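You operate a simulated robot arm through the tools that you are given. There is no shell and no other tool. Be economical: measure what you need, move in short steps, check, and stop when the job is done.

The job below is to be done with a simulated two-armed robot. You get a single attempt, and the scene is never put back.

## Task
Move the red hose from the green port to the yellow port.
Fine: shut the green lever and open the black slider before the plug comes out. Then slider shut, yellow lever open, one stroke out and back.

Only the result counts: the job must be done as asked and must still hold three seconds after the hand-in. Knocking over, shifting, dropping, spilling or breaking anything else fails it.

## Robot
Two 7-joint arms with two-finger parallel grippers on one trunk, hanging from a carriage that runs on a rail from [0, 1280] to [0, -900] (x, y) and turns from -6.789 to 5.219 rad about z. Base frame: it is fixed where the carriage stands at the start and does not move with it; the origin is on the floor, on the carriage's upright axis, x ahead of it, y to its left, z up; the surface under the hand at the start is at about z = 800. Lengths are in mm, angles in rad, forces in N, time in s.
The left shoulder is at the start at [40, 161, 1232], the right one opposite. With the tool pointing down near the work surface each hand reaches from about 100 to 740 mm from the robot's upright axis, wherever it stands, measured 20 degrees to its own side. Places, roughly: big black knob [800, -500, 1300]; big red lever [800, -100, 1300]; black plug [500, -1250, 750]; black valve slider [800, -900, 1200]; blue hand valve [800, -1000, 1000]; blue valve knob [600, -1400, 1000]; cream pad on the bench cylinder [700, -1000, 800]; green dial [700, -800, 900]; green lever [800, -100, 900]; grey plug [500, -1500, 750]; low black lever [600, -1300, 400]; orange lever [800, -1000, 1300]; purple lever [800, -400, 900]; red lever on the tank [800, -1400, 1200]; white dial [700, -900, 900]; white lever [600, -1300, 1000]. Payload 4.4 kg a hand.
The tool frame of a hand sits at the grasp point between the pads (the TCP): z along the fingers, y along the line on which they close. The tips reach 23 mm beyond it. The gripper opens to 94 mm. The fingers are 38 mm wide and 10 mm thick; the gripper's body (54 by 96 mm) begins 39 mm behind the TCP.
Orientation is told as [roll, pitch, yaw] about the base's x, y, z axes, in that order, counted from this pose: with the fingers straight down and closing along the base's y, the tool's x points along the base's -x, its y along +y and its z along -z.

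## Interface
- The arms move only by the tool step_arm. It takes "left_moves", "right_moves" or both (then of equal length, played together; a hand with none holds still); each is a list of rows, each an object (a shift or turn left out is 0, a gripper value left out holds the last) with "offset": the shift along the base's x, y, z in units of 200 mm (1.0 is 200 mm), a list of three; "angular": the turn, a rotation vector about the base's x, y, z in units of 45 degrees (1.0 is 45 degrees), a list of three; "claw": the closure, from 0 (fully open) to 1 (shut). In form: [{"offset": [tx, ty, tz], "angular": [ax, ay, az], "claw": claw}, ...]. A call has 1 to 10 rows; each row is the pose to reach, as a shift and turn from the pose commanded when the call began. A call with a number of a shift or a turn outside -1 to 1 is refused whole. A row lasts 0.2 s, in which the tool goes at most 50 mm and 0.15 rad; a call with a longer step from one row to the next is refused whole, and so is a gripper value outside its range. Where a pose cannot be reached the arm comes as near as it can. A force on the tool above 40 N (or 10 N above the force at the start of the call, whichever is more), or a blocked arm, ends the call early, and 0.2 s more pass. Each finger travels about 45 mm/s and halts on what it meets, pressing with about 42 N; the grip force reading is that of the motor and also rises with nothing between the fingers. The clock runs only during rows and for 0.2 s after the last one: add rows that repeat a pose to give the fingers time. The reply holds the time, the measured pose of the TCP, the force on the tool along the base axes, the opening and the grip force, in the units named above and with some noise, with the torque about the TCP (base axes, N m) and any sound that the robot's microphone picked up.
- Cameras (640 x 400 px; columns grow to the right, rows downward): "scene" is now at [234.4, -37.3, 1534.1]; the picture's right is [-0.44, -0.90, 0.00], its down [-0.58, 0.28, -0.77] and it looks along [0.69, -0.34, -0.64] (base axes); focal length 214 px, centre (320, 200). "left" rides on the left gripper at [87, -16, -74] in its tool frame; the picture's right is [0.18, 0.98, 0.00], its down [-0.58, 0.11, -0.81] and it looks along [-0.79, 0.15, 0.59] (tool axes); focal length 243 px, centre (320, 200). "right" rides on the right gripper at [86, 16, -74] in its tool frame; the picture's right is [-0.18, 0.98, 0.00], its down [-0.58, -0.11, -0.81] and it looks along [-0.79, -0.15, 0.59] (tool axes); focal length 243 px, centre (320, 200). There is no depth. A picture from a camera that has moved, and an enlarged one, comes with that camera's place and axes in the base frame and with its lens.
- get_image(camera): a new picture of that camera. No time passes.
- move_column(by): slides the trunk up (or, below 0, down) by that many mm; the arms and the scene camera ride with it, the base frame stays. It gives what a move gives, with no picture.
- roll_base(legs): drives the robot by 1 to 6 legs, each [ahead, left, turn to the left] in mm, mm and rad, along the robot's own axes; the way and the turn of a leg run together, so that a leg with both is an arc; at most 1500 mm and 3.142 rad a leg. The arms and the cameras ride along, it lands a little off, and it stops where it bumps. It keeps to its track: a leg is cut to what the track allows. It gives what a move gives.
- aim_head(pan, tilt): turns the head with the scene camera to pan (to the left, within 1.501 rad either way) and tilt (down, from -0.506 to 1.204), counted from straight ahead of the robot. It gives what a move gives.
- enlarge(camera, box): a new picture of the part [left, top, right, bottom] of that camera's present view, enlarged. No time passes.
- sign_off(): hands the job in; it is judged then, once.

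Go step by step. Nothing tells you exact positions but the pictures and the camera data: compare them with the known pose of the tool, close in by small moves and look again before you grip or let go. The budget is 120 turns and 108 pictures, counting those below and the enlarged ones. Unless the task says otherwise, let go and move clear before handing in, and close with one line.

The tools are called after "Call:" as a command line: name --argument value ..., lists and objects as JSON in quotes. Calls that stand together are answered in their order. step_arm: Moves the arms, as the interface text tells. Its arguments: {"type":"object","properties":{"left_moves":{"type":"array","items":{"type":"object","properties":{"offset":{"type":"array","items":{"type":"number"}},"angular":{"type":"array","items":{"type":"number"}},"claw":{"type":"number"}}}},"right_moves":{"type":"array","items":{"type":"object","properties":{"offset":{"type":"array","items":{"type":"number"}},"angular":{"type":"array","items":{"type":"number"}},"claw":{"type":"number"}}}}},"required":[]} The other tools are called the same way: move_column (by) slides the trunk up or down; roll_base (legs) drives the base; aim_head (pan, tilt) turns the head that bears the scene camera; get_image (camera) takes a picture; enlarge (camera, box) takes an enlarged picture of a part of a camera's view; sign_off () hands the job in.

At the start:

```text
time_s: 0.0
left_eef_pos: [595.3, 32.7, 1440.6]
left_ee_rot: [0.0, 0.001, -0.002]
left_ft_force: [0.1, -0.6, -0.7]
left_wrist_torque: [-0.03, 0.01, -0.01]
left_opening: 93.8
left_gripper_force: 0.2
right_eef_pos: [443.4, -408.1, 1360.3]
right_ee_rot: [0.0, -0.001, 0.001]
right_ft_force: [0.0, -0.3, 0.0]
right_wrist_torque: [0.03, -0.03, 0.01]
right_opening: 93.9
right_gripper_force: 0.1
trunk travel left (down, up): [-369.0, 401.0]
robot x, y, heading: [-2.2, 1.2, 0.002]
head pan, tilt: [-0.459, 0.698]
```

scene: 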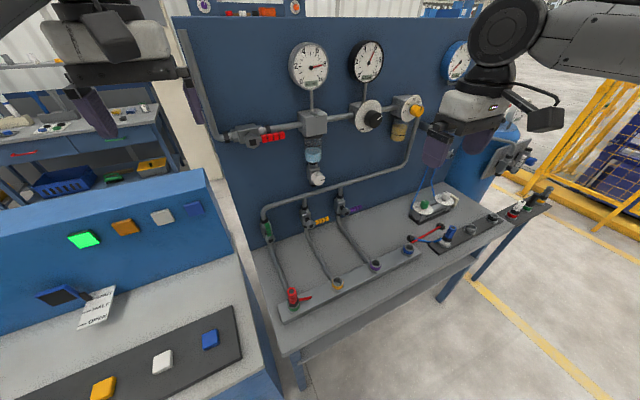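
right: 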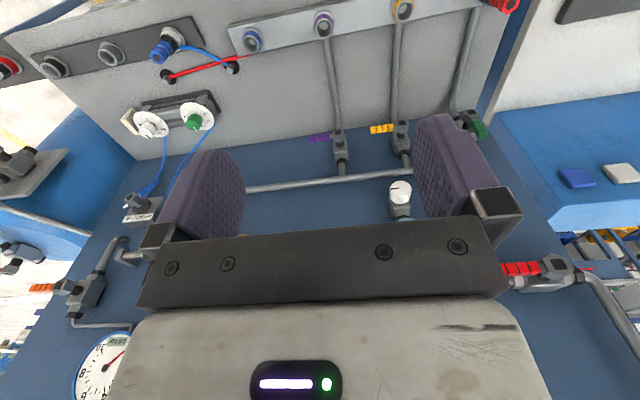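
left: 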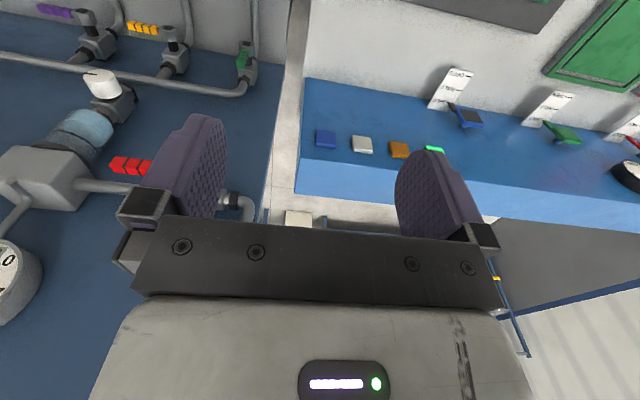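

I see a panel with three branch valves (green, yellow, purple) feeding coupler ports on a bench rail. First I take closer looks at the parts.

Call:
enlarge --camera "scene" --box '[240, 180, 440, 320]'

Call:
enlarge --camera "scene" --box '[380, 160, 560, 270]'

Call:
enlarge --camera "scene" --box '[220, 40, 440, 190]'

```text
2.86 times, centred on (340, 250) of scene
camera zoom: at [234.4, -37.3, 1534.1], right [-0.44, -0.9, 0.0], down [-0.58, 0.28, -0.77], along [0.69, -0.34, -0.64], focal length 613 px, centre (263, 57)
```

zoom: 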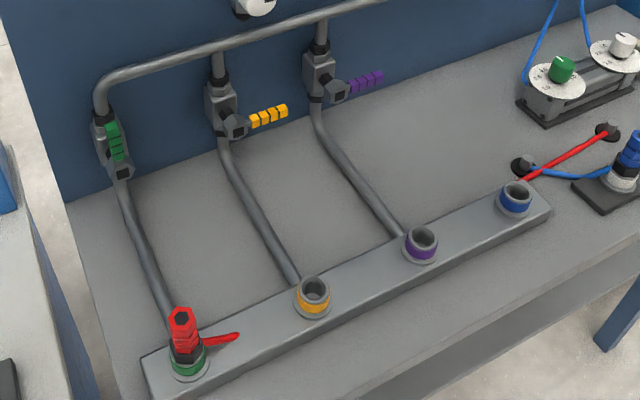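

```text
3.56 times, centred on (470, 215) of scene
camera zoom: at [234.4, -37.3, 1534.1], right [-0.44, -0.9, 0.0], down [-0.58, 0.28, -0.77], along [0.69, -0.34, -0.64], focal length 763 px, centre (-213, 147)
```

zoom: 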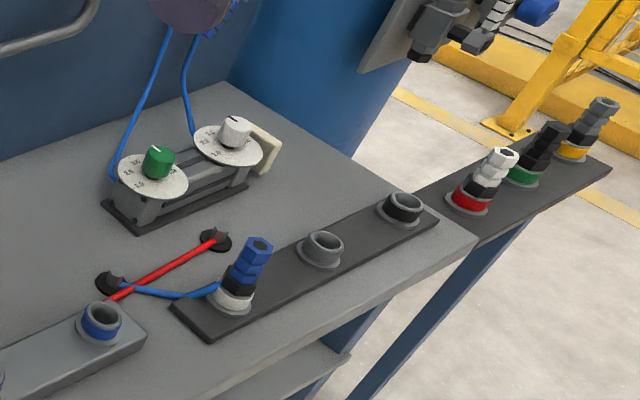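

```text
2.67 times, centred on (330, 115) of scene
camera zoom: at [234.4, -37.3, 1534.1], right [-0.44, -0.9, 0.0], down [-0.58, 0.28, -0.77], along [0.69, -0.34, -0.64], focal length 572 px, centre (293, 427)
```

zoom: 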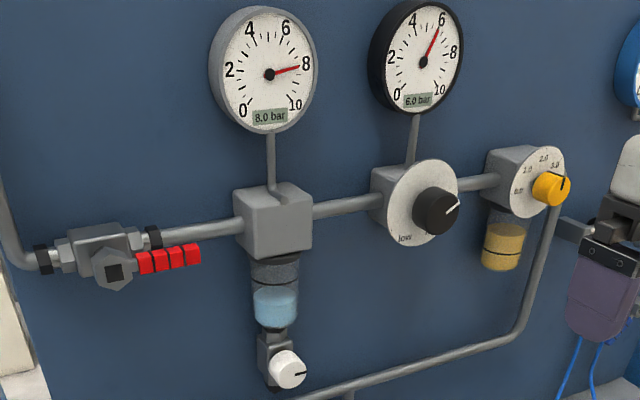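

Green lever stands in line with its pipe (open), yellow and purple are crosswise (shut). Now I look at the right part of the panel for the slider and hand valve.

Call:
aim_head --pan -0.85 --tilt 0.45

Call:
get_image --camera "scene"

```text
time_s: 0.9
left_eef_pos: [594.8, 33.5, 1441.2]
left_ee_rot: [-0.002, -0.001, 0.0]
left_ft_force: [1.1, 0.5, 0.0]
left_wrist_torque: [-0.01, 0.03, 0.01]
left_opening: 93.9
left_gripper_force: 0.1
right_eef_pos: [444.0, -409.8, 1360.3]
right_ee_rot: [-0.003, 0.0, 0.001]
right_ft_force: [-0.7, 0.4, 0.2]
right_wrist_torque: [-0.01, -0.04, -0.01]
right_opening: 94.2
right_gripper_force: 0.1
trunk travel left (down, up): [-369.0, 401.0]
robot x, y, heading: [1.3, 1.6, -0.003]
head pan, tilt: [-0.85, 0.45]
```

```text
101 pictures are left
camera scene: at [218.9, -68.6, 1556.1], right [-0.75, -0.66, 0.0], down [-0.29, 0.33, -0.9], along [0.59, -0.68, -0.44], focal length 214 px, centre (320, 200)
```

scene: 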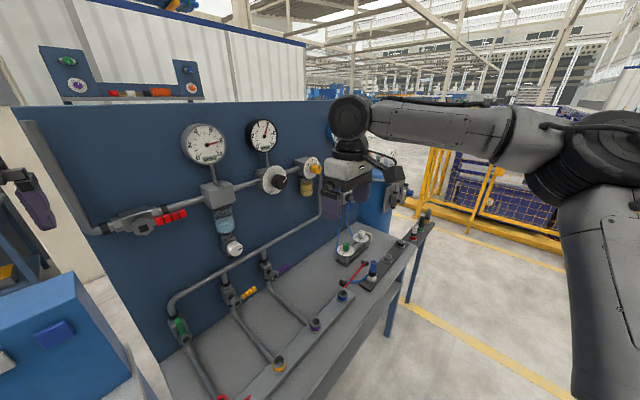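

The right arm blocks the view, so I drive along the rail to the right and look straight at the panel's right part.

Call:
roll_base --legs '[[0, -600, 0]]'

Call:
aim_head --pan -0.3 --tilt 0.45

Call:
get_image --camera "scene"

Call:
get_image --camera "right"

```text
time_s: 4.3
left_eef_pos: [595.1, -576.4, 1440.7]
left_ee_rot: [-0.001, 0.001, -0.007]
left_ft_force: [0.1, 0.2, 0.3]
left_wrist_torque: [-0.04, -0.03, 0.0]
left_opening: 94.0
left_gripper_force: 0.1
right_eef_pos: [441.5, -1016.0, 1359.6]
right_ee_rot: [0.001, -0.001, -0.008]
right_ft_force: [-0.2, -0.2, -0.4]
right_wrist_torque: [0.02, -0.01, 0.03]
right_opening: 94.1
right_gripper_force: 0.1
trunk travel left (down, up): [-369.0, 401.0]
robot x, y, heading: [-1.8, -605.2, -0.007]
head pan, tilt: [-0.85, 0.45]
```

```text
time_s: 5.2
left_eef_pos: [594.7, -575.7, 1441.1]
left_ee_rot: [-0.001, 0.0, -0.007]
left_ft_force: [0.3, 1.0, 0.0]
left_wrist_torque: [-0.02, 0.05, 0.01]
left_opening: 94.1
left_gripper_force: 0.0
right_eef_pos: [441.1, -1016.8, 1360.6]
right_ee_rot: [-0.001, 0.0, -0.009]
right_ft_force: [-0.6, -0.3, 0.4]
right_wrist_torque: [-0.02, -0.01, 0.02]
right_opening: 94.3
right_gripper_force: 0.1
trunk travel left (down, up): [-369.0, 401.0]
robot x, y, heading: [-1.6, -601.9, -0.009]
head pan, tilt: [-0.3, 0.45]
```

```text
100 pictures are left
camera scene: at [245.7, -633.2, 1556.1], right [-0.3, -0.95, 0.0], down [-0.41, 0.13, -0.9], along [0.86, -0.27, -0.44], focal length 214 px, centre (320, 200)
```

scene: 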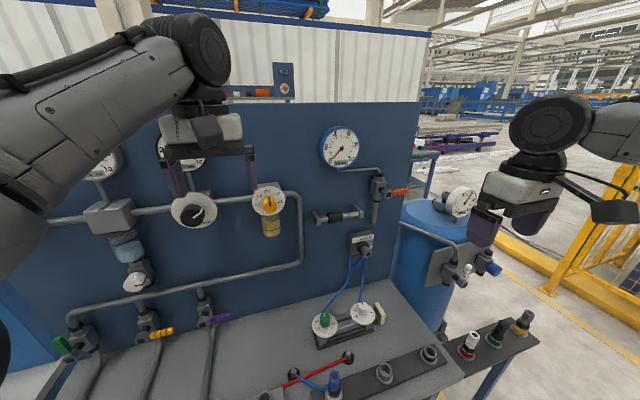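

```text
99 pictures are left
camera right: at [352.9, -999.5, 1434.1], right [0.19, 0.98, 0.0], down [0.58, -0.11, 0.81], along [0.79, -0.15, -0.59], focal length 243 px, centre (320, 200)
```

right: 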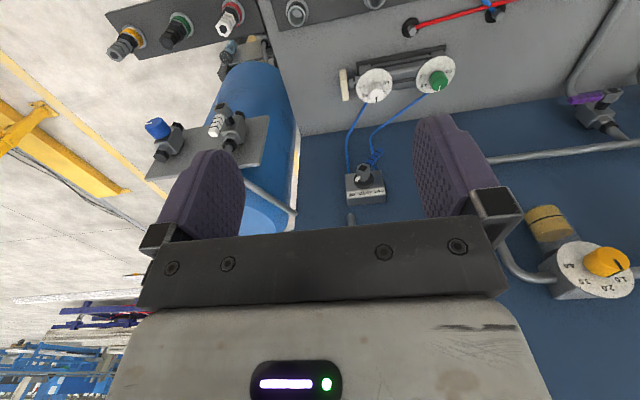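

Call:
enlarge --camera "scene" --box '[300, 120, 420, 200]'

Call:
enlarge --camera "scene" --box '[300, 200, 420, 280]'

Call:
enlarge --camera "scene" --box '[260, 290, 400, 380]'

```text
5.00 times, centred on (360, 160) of scene
camera zoom: at [245.7, -633.2, 1556.1], right [-0.3, -0.95, 0.0], down [-0.41, 0.13, -0.9], along [0.86, -0.27, -0.44], focal length 1072 px, centre (120, 400)
```

zoom: 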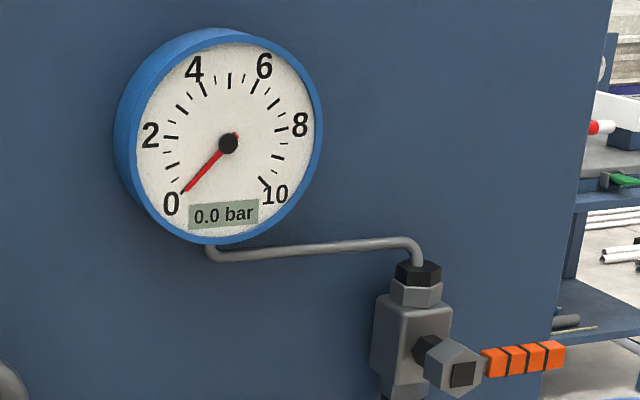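

```text
5.00 times, centred on (360, 240) of scene
camera zoom: at [245.7, -633.2, 1556.1], right [-0.3, -0.95, 0.0], down [-0.41, 0.13, -0.9], along [0.86, -0.27, -0.44], focal length 1072 px, centre (120, 0)
```

zoom: 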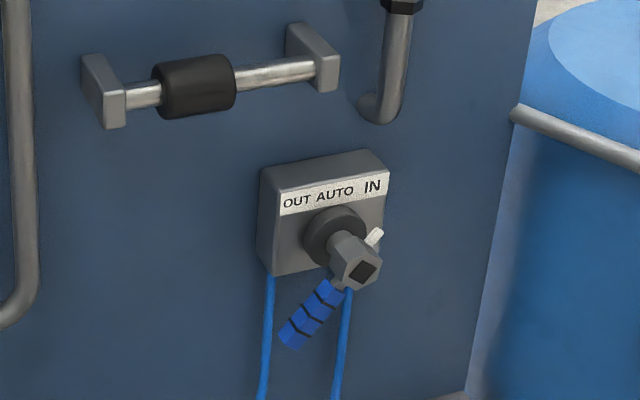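

```text
4.44 times, centred on (330, 335) of scene
camera zoom: at [245.7, -633.2, 1556.1], right [-0.3, -0.95, 0.0], down [-0.41, 0.13, -0.9], along [0.86, -0.27, -0.44], focal length 953 px, centre (276, -400)
```

zoom: 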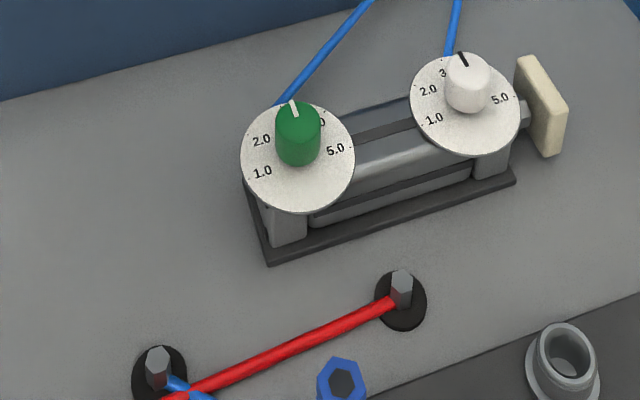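

The hand valve reads OUT/AUTO/IN, its white pointer now at IN; the slider is a black sleeve on a rail. I look more closely at both.

Call:
enlarge --camera "scene" --box '[305, 195, 375, 240]'

Call:
enlarge --camera "scene" --box '[335, 225, 385, 275]'

Call:
enlarge --camera "scene" --box '[50, 300, 240, 400]'

```text
8.89 times, centred on (340, 218) of scene
camera zoom: at [245.7, -633.2, 1556.1], right [-0.3, -0.95, 0.0], down [-0.41, 0.13, -0.9], along [0.86, -0.27, -0.44], focal length 1906 px, centre (142, 44)
```

zoom: 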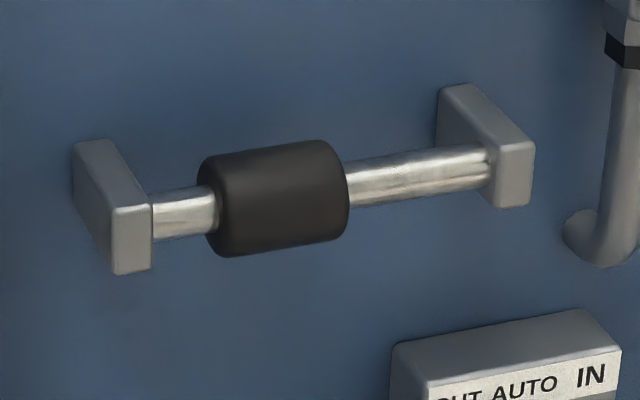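

```text
8.00 times, centred on (360, 250) of scene
camera zoom: at [245.7, -633.2, 1556.1], right [-0.3, -0.95, 0.0], down [-0.41, 0.13, -0.9], along [0.86, -0.27, -0.44], focal length 1716 px, centre (0, -200)
```

zoom: 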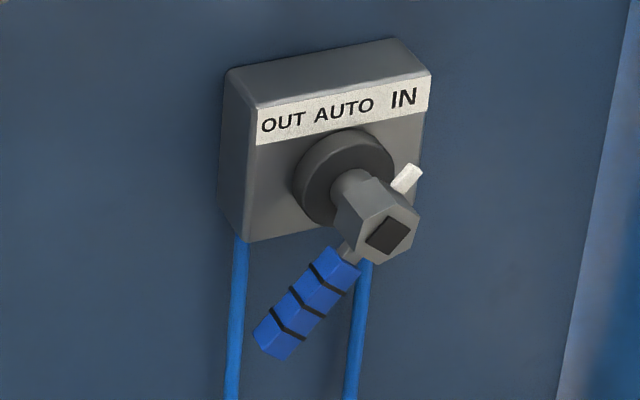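

```text
3.37 times, centred on (145, 350) of scene
camera zoom: at [245.7, -633.2, 1556.1], right [-0.3, -0.95, 0.0], down [-0.41, 0.13, -0.9], along [0.86, -0.27, -0.44], focal length 722 px, centre (910, -305)
```

zoom: 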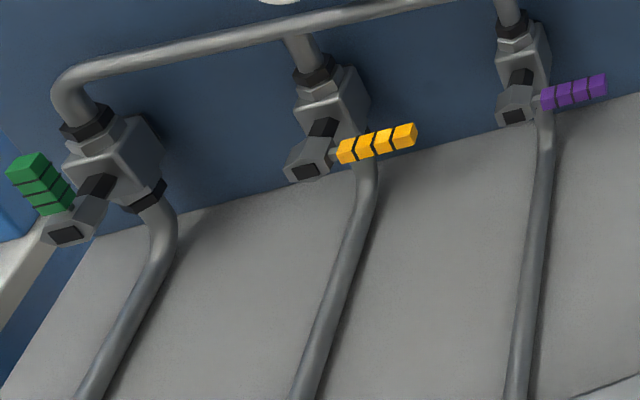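

The slider sleeve is near [790, -854, 1211] and the hand valve hub near [770, -973, 1050]. The lever hubs are near [767, -100/-259, 920] and the ports near [546, -97/-262, 820]. The right hand will work the panel, so I tip it to point forward.

Call:
step_arm --right_moves '[{"angular": [0, -0.17, 0], "offset": [0.08, 0, -0.08]}, {"angular": [0, -0.34, 0], "offset": [0.16, 0, -0.16]}, {"angular": [0, -0.51, 0], "offset": [0.24, 0, -0.24]}, {"angular": [0, -0.68, 0], "offset": [0.3, 0, -0.3]}, {"angular": [0, -0.85, 0], "offset": [0.36, 0, -0.36]}, {"angular": [0, -1, 0], "offset": [0.4, 0, -0.4]}]'

Call:
step_arm --right_moves '[{"angular": [0, -0.17, 0]}, {"angular": [0, -0.34, 0]}, {"angular": [0, -0.51, 0]}, {"angular": [0, -0.68, 0]}, {"angular": [0, -0.85, 0]}, {"angular": [0, -1, 0]}]'

Call:
get_image --camera "scene"

Call:
get_image --camera "right"

```text
time_s: 6.6
left_eef_pos: [595.3, -575.9, 1440.3]
left_ee_rot: [-0.001, -0.001, -0.007]
left_ft_force: [0.0, 0.7, -0.3]
left_wrist_torque: [0.03, 0.0, 0.02]
left_opening: 94.0
left_gripper_force: 0.1
right_eef_pos: [522.0, -1014.7, 1281.0]
right_ee_rot: [0.006, -0.788, -0.008]
right_ft_force: [0.2, 0.7, 0.7]
right_wrist_torque: [-0.05, -0.01, 0.02]
right_opening: 94.1
right_gripper_force: 0.1
trunk travel left (down, up): [-369.0, 401.0]
robot x, y, heading: [-1.8, -606.1, -0.009]
head pan, tilt: [-0.3, 0.45]
```

```text
time_s: 8.0
left_eef_pos: [595.1, -575.7, 1440.9]
left_ee_rot: [-0.002, 0.0, -0.008]
left_ft_force: [-0.4, 0.0, -0.6]
left_wrist_torque: [-0.01, 0.01, 0.0]
left_opening: 94.2
left_gripper_force: 0.1
right_eef_pos: [520.3, -1015.7, 1280.3]
right_ee_rot: [1.688, -1.563, -1.689]
right_ft_force: [-1.0, -0.2, 0.1]
right_wrist_torque: [0.01, 0.01, 0.02]
right_opening: 94.0
right_gripper_force: 0.1
trunk travel left (down, up): [-369.0, 401.0]
robot x, y, heading: [0.6, -606.2, -0.006]
head pan, tilt: [-0.3, 0.45]
```

```text
92 pictures are left
camera scene: at [245.7, -633.1, 1556.1], right [-0.3, -0.95, 0.0], down [-0.41, 0.13, -0.9], along [0.86, -0.27, -0.44], focal length 214 px, centre (320, 200)
```

scene: 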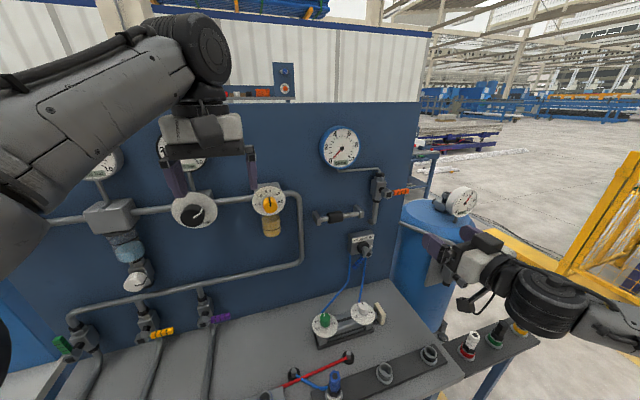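

```text
91 pictures are left
camera right: at [444.8, -998.9, 1192.8], right [0.0, 0.98, 0.19], down [-0.81, -0.11, 0.58], along [0.59, -0.15, 0.79], focal length 243 px, centre (320, 200)
```

right: 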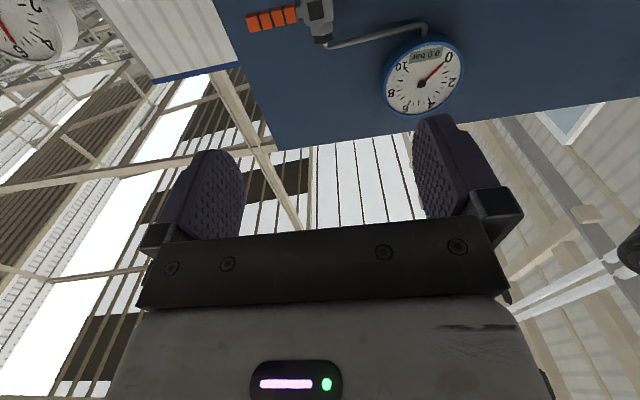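

The hand points forward; I roll it so the fingers close vertically, and draw the left arm back a little.

Call:
step_arm --right_moves '[{"angular": [-0.17, 0, 0]}, {"angular": [-0.34, 0, 0]}, {"angular": [-0.51, 0, 0]}, {"angular": [-0.68, 0, 0]}, {"angular": [-0.85, 0, 0]}, {"angular": [-1, 0, 0]}]' --left_moves '[{"offset": [-0.2, 0, 0]}, {"offset": [-0.4, 0, 0]}, {"offset": [-0.6, 0, 0]}, {"offset": [-0.8, 0, 0]}, {"offset": [-0.8, 0, 0]}, {"offset": [-0.8, 0, 0]}]'

Call:
step_arm --right_moves '[{"angular": [-0.17, 0, 0], "claw": 1}, {"angular": [-0.34, 0, 0], "claw": 1}, {"angular": [-0.51, 0, 0], "claw": 1}, {"angular": [-0.68, 0, 0], "claw": 1}, {"angular": [-0.85, 0, 0], "claw": 1}, {"angular": [-1, 0, 0], "claw": 1}]'

Call:
roll_base --legs '[[0, 700, 0]]'

Call:
aim_head --pan -0.2 --tilt 0.7

Call:
get_image --camera "scene"

Call:
get_image --camera "right"

```text
time_s: 9.4
left_eef_pos: [434.6, -574.8, 1440.5]
left_ee_rot: [-0.002, 0.001, -0.008]
left_ft_force: [-0.8, 0.4, 0.1]
left_wrist_torque: [-0.03, 0.01, 0.0]
left_opening: 94.0
left_gripper_force: 0.0
right_eef_pos: [521.6, -1016.6, 1279.3]
right_ee_rot: [-1.571, -0.79, 1.57]
right_ft_force: [1.2, 0.7, 0.4]
right_wrist_torque: [-0.02, -0.01, -0.01]
right_opening: 94.0
right_gripper_force: 0.1
trunk travel left (down, up): [-369.0, 401.0]
robot x, y, heading: [-4.8, -604.8, -0.013]
head pan, tilt: [-0.3, 0.45]
```

```text
time_s: 10.8
left_eef_pos: [434.1, -574.7, 1438.8]
left_ee_rot: [0.0, 0.001, -0.008]
left_ft_force: [-0.1, -0.8, 0.6]
left_wrist_torque: [-0.02, 0.0, 0.01]
left_opening: 94.1
left_gripper_force: 0.1
right_eef_pos: [522.0, -1015.9, 1280.2]
right_ee_rot: [-1.569, -0.006, 1.57]
right_ft_force: [0.8, -0.9, 0.1]
right_wrist_torque: [0.02, 0.01, -0.01]
right_opening: 0.2
right_gripper_force: 33.5
trunk travel left (down, up): [-369.0, 401.0]
robot x, y, heading: [0.4, -602.0, -0.003]
head pan, tilt: [-0.3, 0.45]
```

```text
time_s: 14.6
left_eef_pos: [434.4, 102.9, 1439.4]
left_ee_rot: [-0.001, 0.001, -0.017]
left_ft_force: [0.0, 0.8, 0.2]
left_wrist_torque: [0.01, 0.0, 0.0]
left_opening: 94.1
left_gripper_force: 0.0
right_eef_pos: [516.7, -340.8, 1279.9]
right_ee_rot: [-1.571, -0.006, 1.56]
right_ft_force: [0.2, 1.3, 0.8]
right_wrist_torque: [-0.02, 0.01, -0.02]
right_opening: 0.1
right_gripper_force: 42.2
trunk travel left (down, up): [-369.0, 401.0]
robot x, y, heading: [0.8, 78.1, -0.019]
head pan, tilt: [-0.3, 0.45]
```

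```text
time_s: 15.4
left_eef_pos: [434.7, 104.2, 1438.6]
left_ee_rot: [0.001, 0.001, -0.016]
left_ft_force: [1.1, 1.2, -0.5]
left_wrist_torque: [0.01, 0.03, -0.01]
left_opening: 94.0
left_gripper_force: 0.1
right_eef_pos: [517.3, -338.5, 1280.4]
right_ee_rot: [-1.569, -0.007, 1.561]
right_ft_force: [0.4, -0.4, -0.5]
right_wrist_torque: [0.01, -0.01, 0.02]
right_opening: 0.3
right_gripper_force: 41.6
trunk travel left (down, up): [-369.0, 401.0]
robot x, y, heading: [-0.9, 81.6, -0.018]
head pan, tilt: [-0.201, 0.7]
```

```text
90 pictures are left
camera scene: at [241.1, 57.2, 1534.0], right [-0.22, -0.98, 0.0], down [-0.63, 0.14, -0.77], along [0.75, -0.17, -0.64], focal length 214 px, centre (320, 200)
```

scene: 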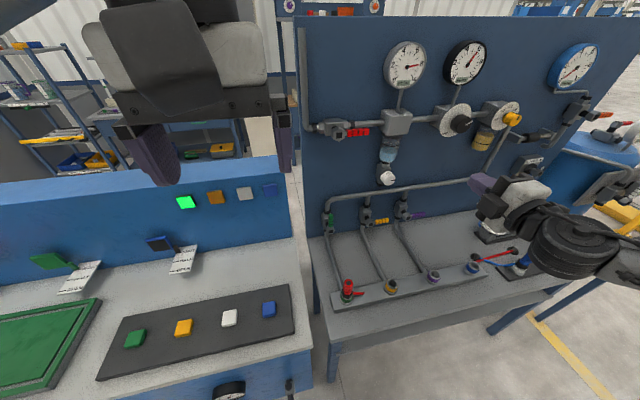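

```text
89 pictures are left
camera right: at [439.7, -424.6, 1262.9], right [0.0, 0.19, -0.98], down [-0.8, 0.59, 0.11], along [0.6, 0.79, 0.15], focal length 243 px, centre (320, 200)
```

right: 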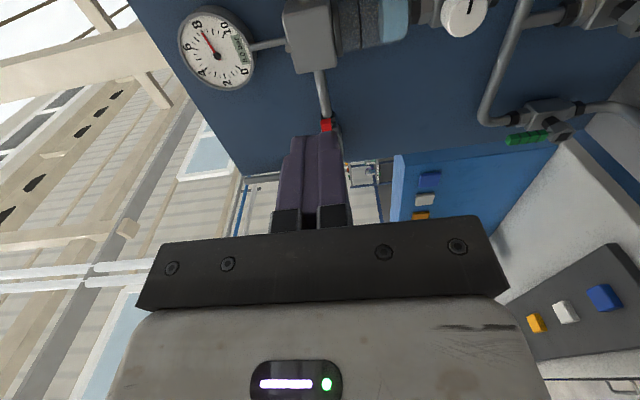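

Orientation is right: the wrist camera looks from the right. I measure the green and yellow levers and the plug from this new viewpoint.

Call:
enlarge --camera "scene" --box '[310, 180, 430, 260]'

Call:
enlarge --camera "scene" --box '[320, 250, 440, 330]'

Call:
enlarge --camera "right" --box '[440, 80, 640, 180]'

```text
5.00 times, centred on (370, 220) of scene
camera zoom: at [241.1, 57.2, 1534.0], right [-0.22, -0.98, 0.0], down [-0.63, 0.14, -0.77], along [0.75, -0.17, -0.64], focal length 1072 px, centre (70, 100)
```

zoom: 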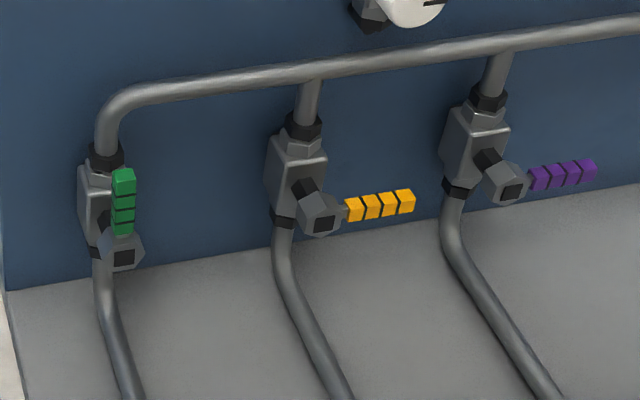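

```text
5.00 times, centred on (380, 290) of scene
camera zoom: at [241.1, 57.2, 1534.0], right [-0.22, -0.98, 0.0], down [-0.63, 0.14, -0.77], along [0.75, -0.17, -0.64], focal length 1072 px, centre (20, -250)
```

zoom: 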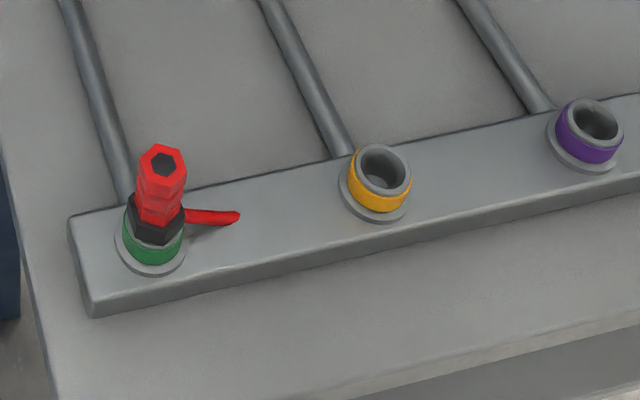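

```text
3.20 times, centred on (540, 130) of right
camera zoom: at [439.7, -424.6, 1262.9], right [0.0, 0.19, -0.98], down [-0.8, 0.59, 0.11], along [0.6, 0.79, 0.15], focal length 776 px, centre (-384, 424)
```

zoom: 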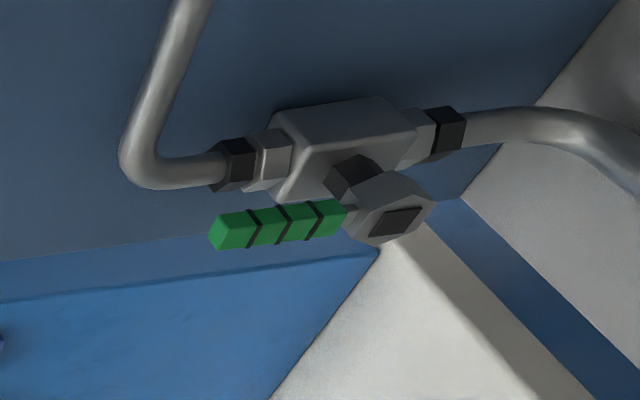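

Green lever: tip ≈ [768,-100,998], hub ≈ [768,-101,925]. I bring the closed right fingers to the left side of it, staying 100 mm short of the panel.

Call:
step_arm --right_moves '[{"offset": [0, 0, -0.22]}, {"offset": [0, 0.1, -0.44]}, {"offset": [0, 0.22, -0.64]}, {"offset": [0, 0.36, -0.84]}, {"offset": [0, 0.5, -1.0]}, {"offset": [0, 0.74, -1.0]}]'

Call:
step_arm --right_moves '[{"offset": [0.15, 0.16, -0.1]}, {"offset": [0.3, 0.32, -0.2]}, {"offset": [0.45, 0.48, -0.3]}, {"offset": [0.6, 0.64, -0.42]}, {"offset": [0.66, 0.73, -0.46]}]'

Call:
get_image --camera "right"

Call:
get_image --camera "scene"

```text
time_s: 16.8
left_eef_pos: [435.4, 105.3, 1438.3]
left_ee_rot: [0.001, -0.003, -0.017]
left_ft_force: [0.4, -0.1, -0.5]
left_wrist_torque: [-0.01, -0.02, 0.0]
left_opening: 94.2
left_gripper_force: 0.0
right_eef_pos: [519.1, -186.7, 1081.6]
right_ee_rot: [-1.573, -0.008, 1.562]
right_ft_force: [0.5, -0.3, 0.2]
right_wrist_torque: [0.0, -0.03, -0.02]
right_opening: 0.0
right_gripper_force: 41.7
trunk travel left (down, up): [-369.0, 401.0]
robot x, y, heading: [0.4, 76.3, -0.021]
head pan, tilt: [-0.201, 0.7]
```

```text
time_s: 18.0
left_eef_pos: [435.8, 103.7, 1438.2]
left_ee_rot: [0.0, -0.001, -0.016]
left_ft_force: [0.0, -0.3, 1.0]
left_wrist_torque: [-0.03, 0.02, 0.0]
left_opening: 93.8
left_gripper_force: 0.0
right_eef_pos: [590.8, -148.9, 1099.5]
right_ee_rot: [-1.57, -0.007, 1.561]
right_ft_force: [0.4, 0.2, -0.4]
right_wrist_torque: [-0.02, -0.01, 0.03]
right_opening: 0.2
right_gripper_force: 42.2
right hand out of reach, approached as far as the arm can: row 1, 2, 3, 4, 5
trunk travel left (down, up): [-369.0, 401.0]
robot x, y, heading: [-2.8, 73.3, -0.015]
head pan, tilt: [-0.201, 0.7]
```

```text
85 pictures are left
camera right: at [514.4, -235.7, 1081.8], right [0.0, 0.19, -0.98], down [-0.8, 0.59, 0.11], along [0.6, 0.79, 0.15], focal length 243 px, centre (320, 200)
```

right: 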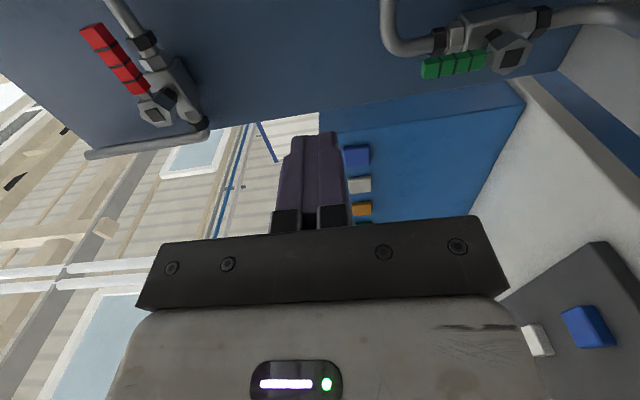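

```text
84 pictures are left
camera scene: at [241.0, 57.3, 1533.9], right [-0.22, -0.98, 0.0], down [-0.63, 0.14, -0.76], along [0.75, -0.17, -0.64], focal length 214 px, centre (320, 200)
```

scene: 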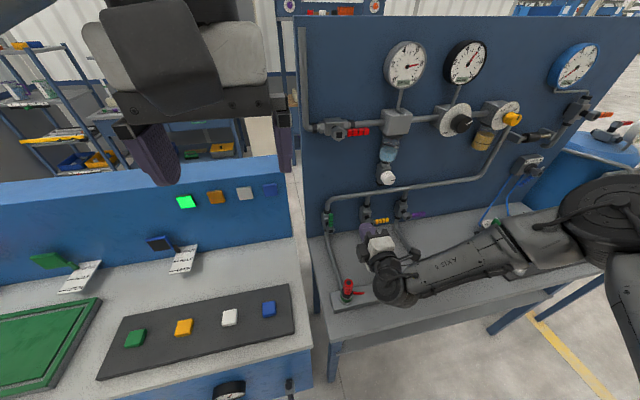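

The arm runs out of reach here with the elbow out to the right. I move the hand back right, so the base can shift left and the trunk down.

Call:
step_arm --right_moves '[{"offset": [-0.1, -0.2, 0.05]}, {"offset": [-0.2, -0.4, 0.1]}, {"offset": [-0.3, -0.6, 0.1]}, {"offset": [-0.4, -0.8, 0.1]}, {"offset": [-0.4, -1, 0.1]}]'

```text
time_s: 19.2
left_eef_pos: [434.9, 103.7, 1438.3]
left_ee_rot: [-0.002, 0.002, -0.018]
left_ft_force: [-0.3, 0.3, -0.9]
left_wrist_torque: [0.01, 0.01, 0.01]
left_opening: 94.0
left_gripper_force: 0.1
right_eef_pos: [510.7, -354.5, 1121.5]
right_ee_rot: [-1.572, -0.007, 1.563]
right_ft_force: [-0.5, -1.1, -0.1]
right_wrist_torque: [0.0, 0.0, -0.04]
right_opening: 0.0
right_gripper_force: 41.9
trunk travel left (down, up): [-369.0, 401.0]
robot x, y, heading: [1.8, 74.8, -0.022]
head pan, tilt: [-0.201, 0.7]
```

Call:
roll_base --legs '[[0, 180, 0]]'

Call:
move_column --by -110

Call:
step_arm --right_moves '[{"offset": [0.15, 0.1, 0]}, {"offset": [0.3, 0.25, 0]}, {"offset": [0.45, 0.4, 0]}, {"offset": [0.6, 0.55, 0]}, {"offset": [0.7, 0.65, 0]}]'

Call:
get_image --camera "scene"

```text
time_s: 20.7
left_eef_pos: [435.1, 280.9, 1438.7]
left_ee_rot: [-0.001, -0.001, -0.019]
left_ft_force: [0.2, -0.7, -0.3]
left_wrist_torque: [-0.04, 0.0, 0.01]
left_opening: 94.0
left_gripper_force: 0.2
right_eef_pos: [510.9, -176.4, 1120.3]
right_ee_rot: [-1.57, -0.008, 1.558]
right_ft_force: [0.6, -0.4, 0.0]
right_wrist_torque: [0.02, 0.04, -0.02]
right_opening: 0.0
right_gripper_force: 42.2
trunk travel left (down, up): [-369.0, 401.0]
robot x, y, heading: [0.7, 255.2, -0.02]
head pan, tilt: [-0.201, 0.7]
```

```text
time_s: 22.1
left_eef_pos: [434.5, 280.4, 1329.5]
left_ee_rot: [0.0, -0.001, -0.02]
left_ft_force: [1.0, -0.3, 0.3]
left_wrist_torque: [0.0, -0.01, -0.03]
left_opening: 93.9
left_gripper_force: 0.1
right_eef_pos: [510.7, -177.7, 1011.0]
right_ee_rot: [-1.572, -0.008, 1.559]
right_ft_force: [-0.1, -0.2, 0.0]
right_wrist_torque: [0.03, 0.0, 0.01]
right_opening: 0.0
right_gripper_force: 42.2
trunk travel left (down, up): [-259.0, 511.0]
robot x, y, heading: [5.7, 255.1, -0.02]
head pan, tilt: [-0.201, 0.7]
```

```text
time_s: 23.3
left_eef_pos: [435.1, 280.6, 1328.6]
left_ee_rot: [0.0, -0.002, -0.02]
left_ft_force: [-0.4, 0.0, 0.9]
left_wrist_torque: [0.01, 0.03, -0.01]
left_opening: 94.0
left_gripper_force: 0.0
right_eef_pos: [650.2, -46.6, 1009.4]
right_ee_rot: [-1.571, -0.007, 1.557]
right_ft_force: [-1.1, -0.8, -0.2]
right_wrist_torque: [-0.01, 0.0, 0.02]
right_opening: 0.1
right_gripper_force: 41.6
trunk travel left (down, up): [-259.0, 511.0]
robot x, y, heading: [-1.0, 257.6, -0.016]
head pan, tilt: [-0.201, 0.7]
```

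```text
83 pictures are left
camera scene: at [241.5, 235.2, 1424.0], right [-0.22, -0.98, 0.0], down [-0.63, 0.14, -0.77], along [0.75, -0.17, -0.64], focal length 214 px, centre (320, 200)
```

scene: 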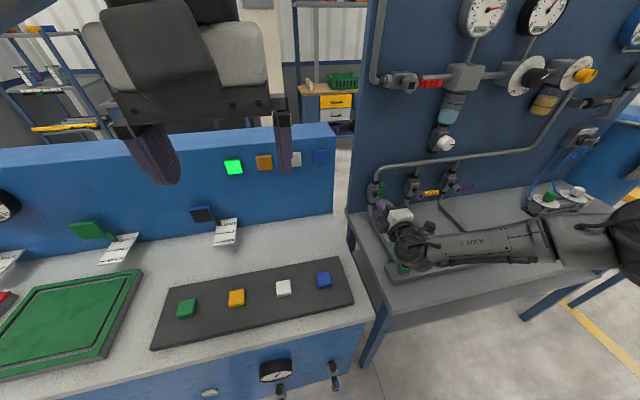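

Now reachable. I bring the fingertips forward beside the green lever.

Call:
step_arm --right_moves '[{"offset": [0.15, 0, -0.1]}, {"offset": [0.3, 0, -0.1]}, {"offset": [0.42, 0, -0.1]}, {"offset": [0.53, 0, -0.1]}]'

Call:
get_image --camera "right"

Call:
enlarge --camera "scene" --box '[340, 150, 460, 230]'

```text
time_s: 24.3
left_eef_pos: [434.8, 281.0, 1331.6]
left_ee_rot: [0.001, 0.0, -0.02]
left_ft_force: [-0.3, 0.2, 0.7]
left_wrist_torque: [0.01, 0.01, 0.01]
left_opening: 94.3
left_gripper_force: 0.2
right_eef_pos: [725.3, -61.4, 1020.0]
right_ee_rot: [-1.569, -0.005, 1.558]
right_ft_force: [-0.1, 1.5, 1.1]
right_wrist_torque: [0.03, -0.03, -0.01]
right_opening: 0.0
right_gripper_force: 42.0
right hand out of reach, approached as far as the arm can: row 2, 3, 4
trunk travel left (down, up): [-259.0, 511.0]
robot x, y, heading: [0.1, 254.7, -0.021]
head pan, tilt: [-0.201, 0.7]
```

```text
82 pictures are left
camera right: at [648.2, -147.9, 1003.0], right [0.0, 0.19, -0.98], down [-0.8, 0.59, 0.11], along [0.6, 0.78, 0.15], focal length 243 px, centre (320, 200)
```

right: 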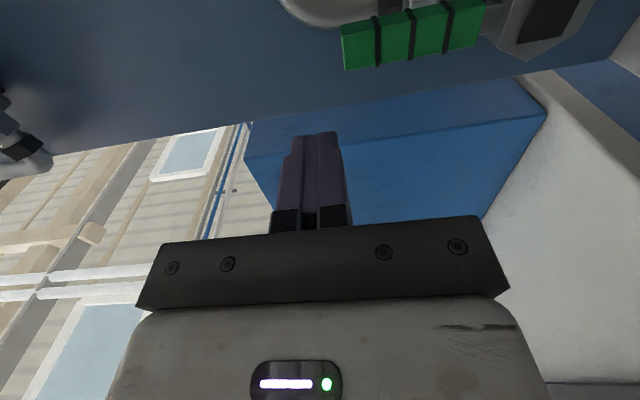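

```text
5.00 times, centred on (400, 190) of scene
camera zoom: at [241.1, 234.7, 1423.9], right [-0.22, -0.98, 0.0], down [-0.63, 0.14, -0.76], along [0.75, -0.17, -0.64], focal length 1072 px, centre (-80, 250)
```

zoom: 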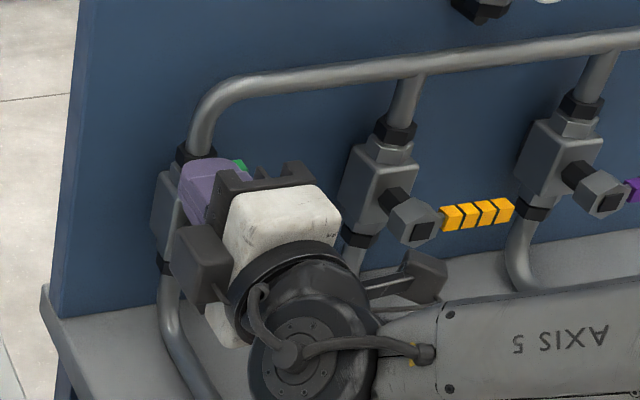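

The wrist limit stops it at x=725 with the fingers level. I tip the tool 45° down, which should allow more reach.

Call:
step_arm --right_moves '[{"angular": [0, 0.17, 0], "offset": [-0.05, 0.05, 0.05]}, {"angular": [0, 0.34, 0], "offset": [-0.05, 0.08, 0.05]}, {"angular": [0, 0.51, 0], "offset": [-0.05, 0.08, 0.05]}, {"angular": [0, 0.68, 0], "offset": [-0.02, 0.08, 0.05]}, {"angular": [0, 0.85, 0], "offset": [0, 0.08, 0.05]}, {"angular": [0, 1, 0], "offset": [0, 0.08, 0]}]'

Call:
step_arm --right_moves '[{"offset": [0.06, 0, 0]}, {"offset": [0.12, 0, -0.05]}, {"offset": [0.18, 0, -0.1]}, {"offset": [0.2, 0, -0.15]}]'

Call:
get_image --camera "right"

Call:
enlarge --camera "scene" --box '[340, 150, 460, 230]'

```text
time_s: 25.7
left_eef_pos: [435.7, 280.5, 1329.7]
left_ee_rot: [0.001, -0.001, -0.02]
left_ft_force: [1.1, -0.5, -0.7]
left_wrist_torque: [0.01, 0.02, 0.01]
left_opening: 94.1
left_gripper_force: 0.0
right_eef_pos: [725.9, -45.7, 1019.2]
right_ee_rot: [-0.786, 0.005, 1.559]
right_ft_force: [-0.2, -1.2, 0.3]
right_wrist_torque: [0.03, 0.02, -0.03]
right_opening: 0.3
right_gripper_force: 42.4
trunk travel left (down, up): [-259.0, 511.0]
robot x, y, heading: [7.1, 260.1, -0.015]
head pan, tilt: [-0.201, 0.7]
```

```text
time_s: 26.7
left_eef_pos: [435.2, 279.8, 1328.6]
left_ee_rot: [-0.001, 0.0, -0.019]
left_ft_force: [-1.0, 0.3, -0.7]
left_wrist_torque: [0.02, 0.0, -0.01]
left_opening: 94.0
left_gripper_force: 0.1
right_eef_pos: [736.5, -59.3, 1000.1]
right_ee_rot: [-0.786, 0.003, 1.556]
right_ft_force: [0.6, 0.4, 0.3]
right_wrist_torque: [-0.03, 0.01, -0.02]
right_opening: 0.0
right_gripper_force: 41.7
right hand out of reach, approached as far as the arm can: row 2, 3, 4
trunk travel left (down, up): [-259.0, 511.0]
robot x, y, heading: [-0.1, 254.7, -0.016]
head pan, tilt: [-0.201, 0.7]
```

```text
80 pictures are left
camera right: at [669.1, -144.7, 1041.0], right [-0.69, 0.19, -0.7], down [-0.49, 0.59, 0.65], along [0.53, 0.78, -0.32], focal length 243 px, centre (320, 200)
```

right: 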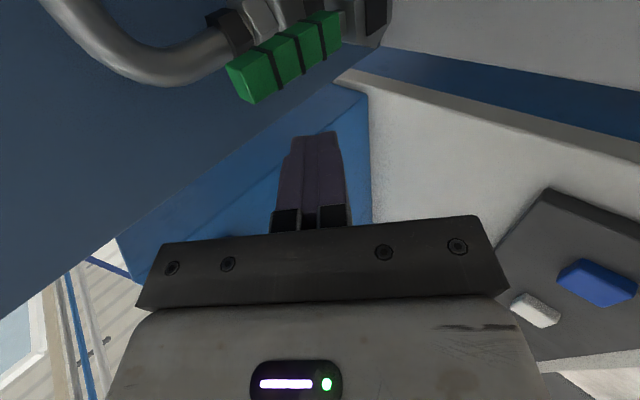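

```text
5.00 times, centred on (400, 190) of scene
camera zoom: at [240.9, 234.8, 1423.9], right [-0.22, -0.98, 0.0], down [-0.63, 0.14, -0.76], along [0.75, -0.17, -0.64], focal length 1072 px, centre (-80, 250)
```

zoom: 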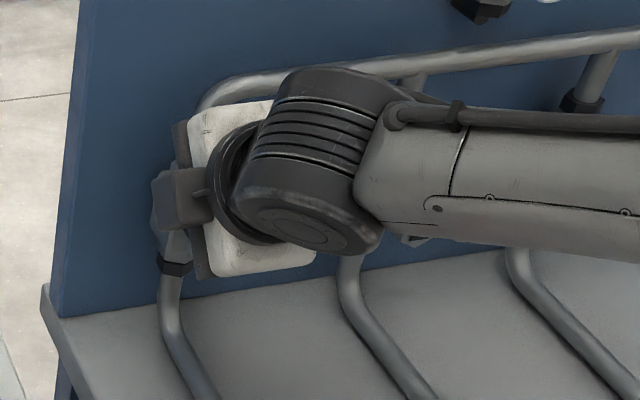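

Still limited toward the left. More base shift to the left should help; I back the hand out, then shift the base.

Call:
step_arm --right_moves '[{"offset": [-0.2, 0, 0.1]}, {"offset": [-0.4, 0, 0.2]}, {"offset": [-0.45, -0.2, 0.2]}, {"offset": [-0.45, -0.4, 0.2]}, {"offset": [-0.45, -0.6, 0.2]}, {"offset": [-0.45, -0.8, 0.2]}]'

Call:
roll_base --legs '[[0, 170, 0]]'

Call:
step_arm --right_moves '[{"offset": [0.2, 0.0, -0.1]}, {"offset": [0.4, 0, -0.2]}, {"offset": [0.52, 0.0, -0.25]}, {"offset": [0.6, 0.0, -0.25]}]'

Call:
get_image --camera "right"

Call:
get_image --camera "scene"

```text
time_s: 28.1
left_eef_pos: [434.6, 280.6, 1329.7]
left_ee_rot: [-0.002, 0.001, -0.018]
left_ft_force: [-0.5, -0.3, 0.2]
left_wrist_torque: [0.01, -0.03, -0.01]
left_opening: 93.8
left_gripper_force: 0.0
right_eef_pos: [643.7, -219.1, 1042.6]
right_ee_rot: [-0.785, 0.005, 1.556]
right_ft_force: [-0.9, -0.3, -0.3]
right_wrist_torque: [0.03, 0.0, 0.0]
right_opening: 0.0
right_gripper_force: 42.5
trunk travel left (down, up): [-259.0, 511.0]
robot x, y, heading: [-0.9, 256.0, -0.022]
head pan, tilt: [-0.201, 0.7]
```

```text
time_s: 29.6
left_eef_pos: [435.8, 449.4, 1329.8]
left_ee_rot: [0.001, 0.001, -0.02]
left_ft_force: [-0.8, 0.2, -0.5]
left_wrist_torque: [-0.02, 0.02, -0.03]
left_opening: 94.1
left_gripper_force: 0.0
right_eef_pos: [643.6, -47.5, 1041.8]
right_ee_rot: [-0.786, 0.003, 1.56]
right_ft_force: [-0.4, -0.7, 0.5]
right_wrist_torque: [-0.01, 0.0, 0.01]
right_opening: 0.0
right_gripper_force: 41.8
trunk travel left (down, up): [-259.0, 511.0]
robot x, y, heading: [0.3, 426.0, -0.018]
head pan, tilt: [-0.201, 0.7]
```

```text
time_s: 30.6
left_eef_pos: [433.3, 449.0, 1328.6]
left_ee_rot: [-0.001, 0.0, -0.021]
left_ft_force: [-0.8, 1.0, 0.8]
left_wrist_torque: [-0.01, 0.0, 0.0]
left_opening: 94.1
left_gripper_force: 0.0
right_eef_pos: [755.7, -48.2, 994.4]
right_ee_rot: [-0.787, 0.005, 1.558]
right_ft_force: [0.2, 0.2, -0.4]
right_wrist_torque: [0.02, -0.04, -0.02]
right_opening: 0.0
right_gripper_force: 42.4
right hand out of reach, approached as far as the arm can: row 4
trunk travel left (down, up): [-259.0, 511.0]
robot x, y, heading: [-1.7, 424.7, -0.014]
head pan, tilt: [-0.201, 0.7]
```

```text
78 pictures are left
camera right: at [688.7, -133.8, 1036.1], right [-0.69, 0.19, -0.7], down [-0.49, 0.59, 0.64], along [0.53, 0.78, -0.32], focal length 243 px, centre (320, 200)
```

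right: 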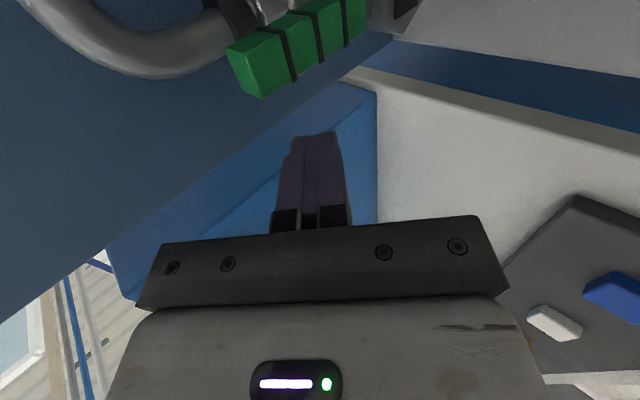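

```text
77 pictures are left
camera scene: at [240.8, 403.2, 1423.8], right [-0.22, -0.98, 0.0], down [-0.63, 0.14, -0.76], along [0.75, -0.17, -0.64], focal length 214 px, centre (320, 200)
```

scene: 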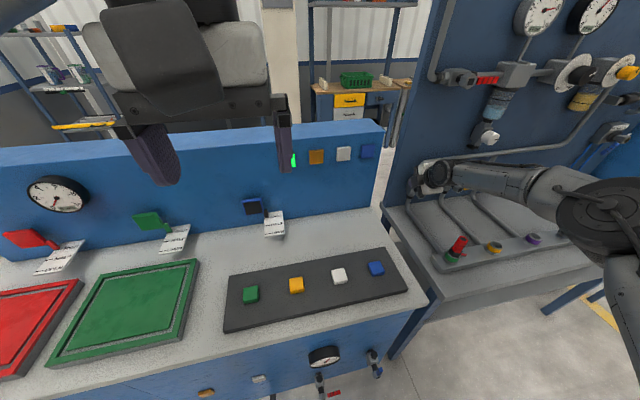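

The fingertips now overlap the lever's plane (tip x≈772). I push the lever along its arc to the right.

Call:
step_arm --right_moves '[{"offset": [0.02, -0.13, 0]}, {"offset": [0.03, -0.2, 0.025]}, {"offset": [0.03, -0.275, 0.045]}, {"offset": [0.03, -0.36, 0.035]}, {"offset": [0.03, -0.44, -0.01]}, {"offset": [0.03, -0.48, -0.04]}, {"offset": [0.03, -0.51, -0.08]}, {"offset": [0.03, -0.54, -0.13]}, {"offset": [0.03, -0.555, -0.185]}, {"offset": [0.03, -0.56, -0.22]}]'

Call:
get_image --camera "right"

Call:
enlarge --camera "scene" --box '[380, 130, 520, 220]'

```text
time_s: 32.8
left_eef_pos: [435.0, 449.3, 1329.9]
left_ee_rot: [-0.001, -0.003, -0.017]
left_ft_force: [0.3, -0.1, -0.5]
left_wrist_torque: [-0.01, 0.01, 0.01]
left_opening: 94.0
left_gripper_force: 0.0
right_eef_pos: [718.1, -136.2, 978.1]
right_ee_rot: [-0.785, 0.004, 1.556]
right_ft_force: [0.2, -0.3, 0.1]
right_wrist_torque: [-0.04, 0.0, 0.01]
right_opening: 0.0
right_gripper_force: 42.0
right hand out of reach, approached as far as the arm can: row 1, 2, 3, 4, 5, 6, 7, 8, 9, 10
trunk travel left (down, up): [-259.0, 511.0]
robot x, y, heading: [2.5, 425.8, -0.02]
head pan, tilt: [-0.201, 0.7]
```

```text
76 pictures are left
camera right: at [651.9, -221.7, 1019.9], right [-0.69, 0.19, -0.7], down [-0.49, 0.59, 0.64], along [0.53, 0.78, -0.32], focal length 243 px, centre (320, 200)
```

right: 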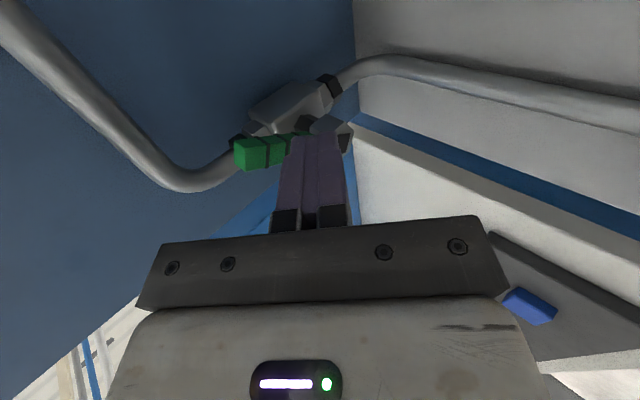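

```text
4.44 times, centred on (450, 175) of scene
camera zoom: at [241.3, 403.4, 1424.0], right [-0.22, -0.98, 0.0], down [-0.63, 0.14, -0.77], along [0.75, -0.17, -0.64], focal length 953 px, centre (-258, 311)
```

zoom: 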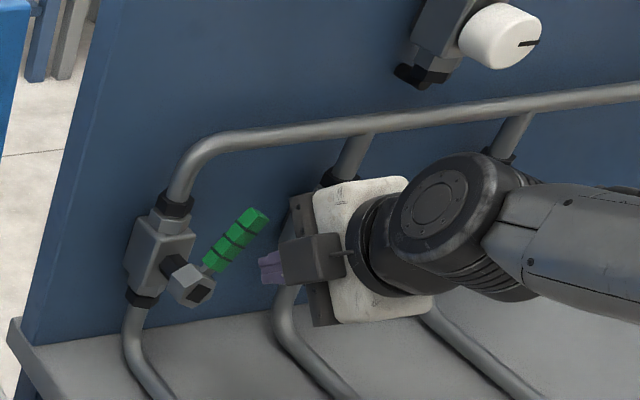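

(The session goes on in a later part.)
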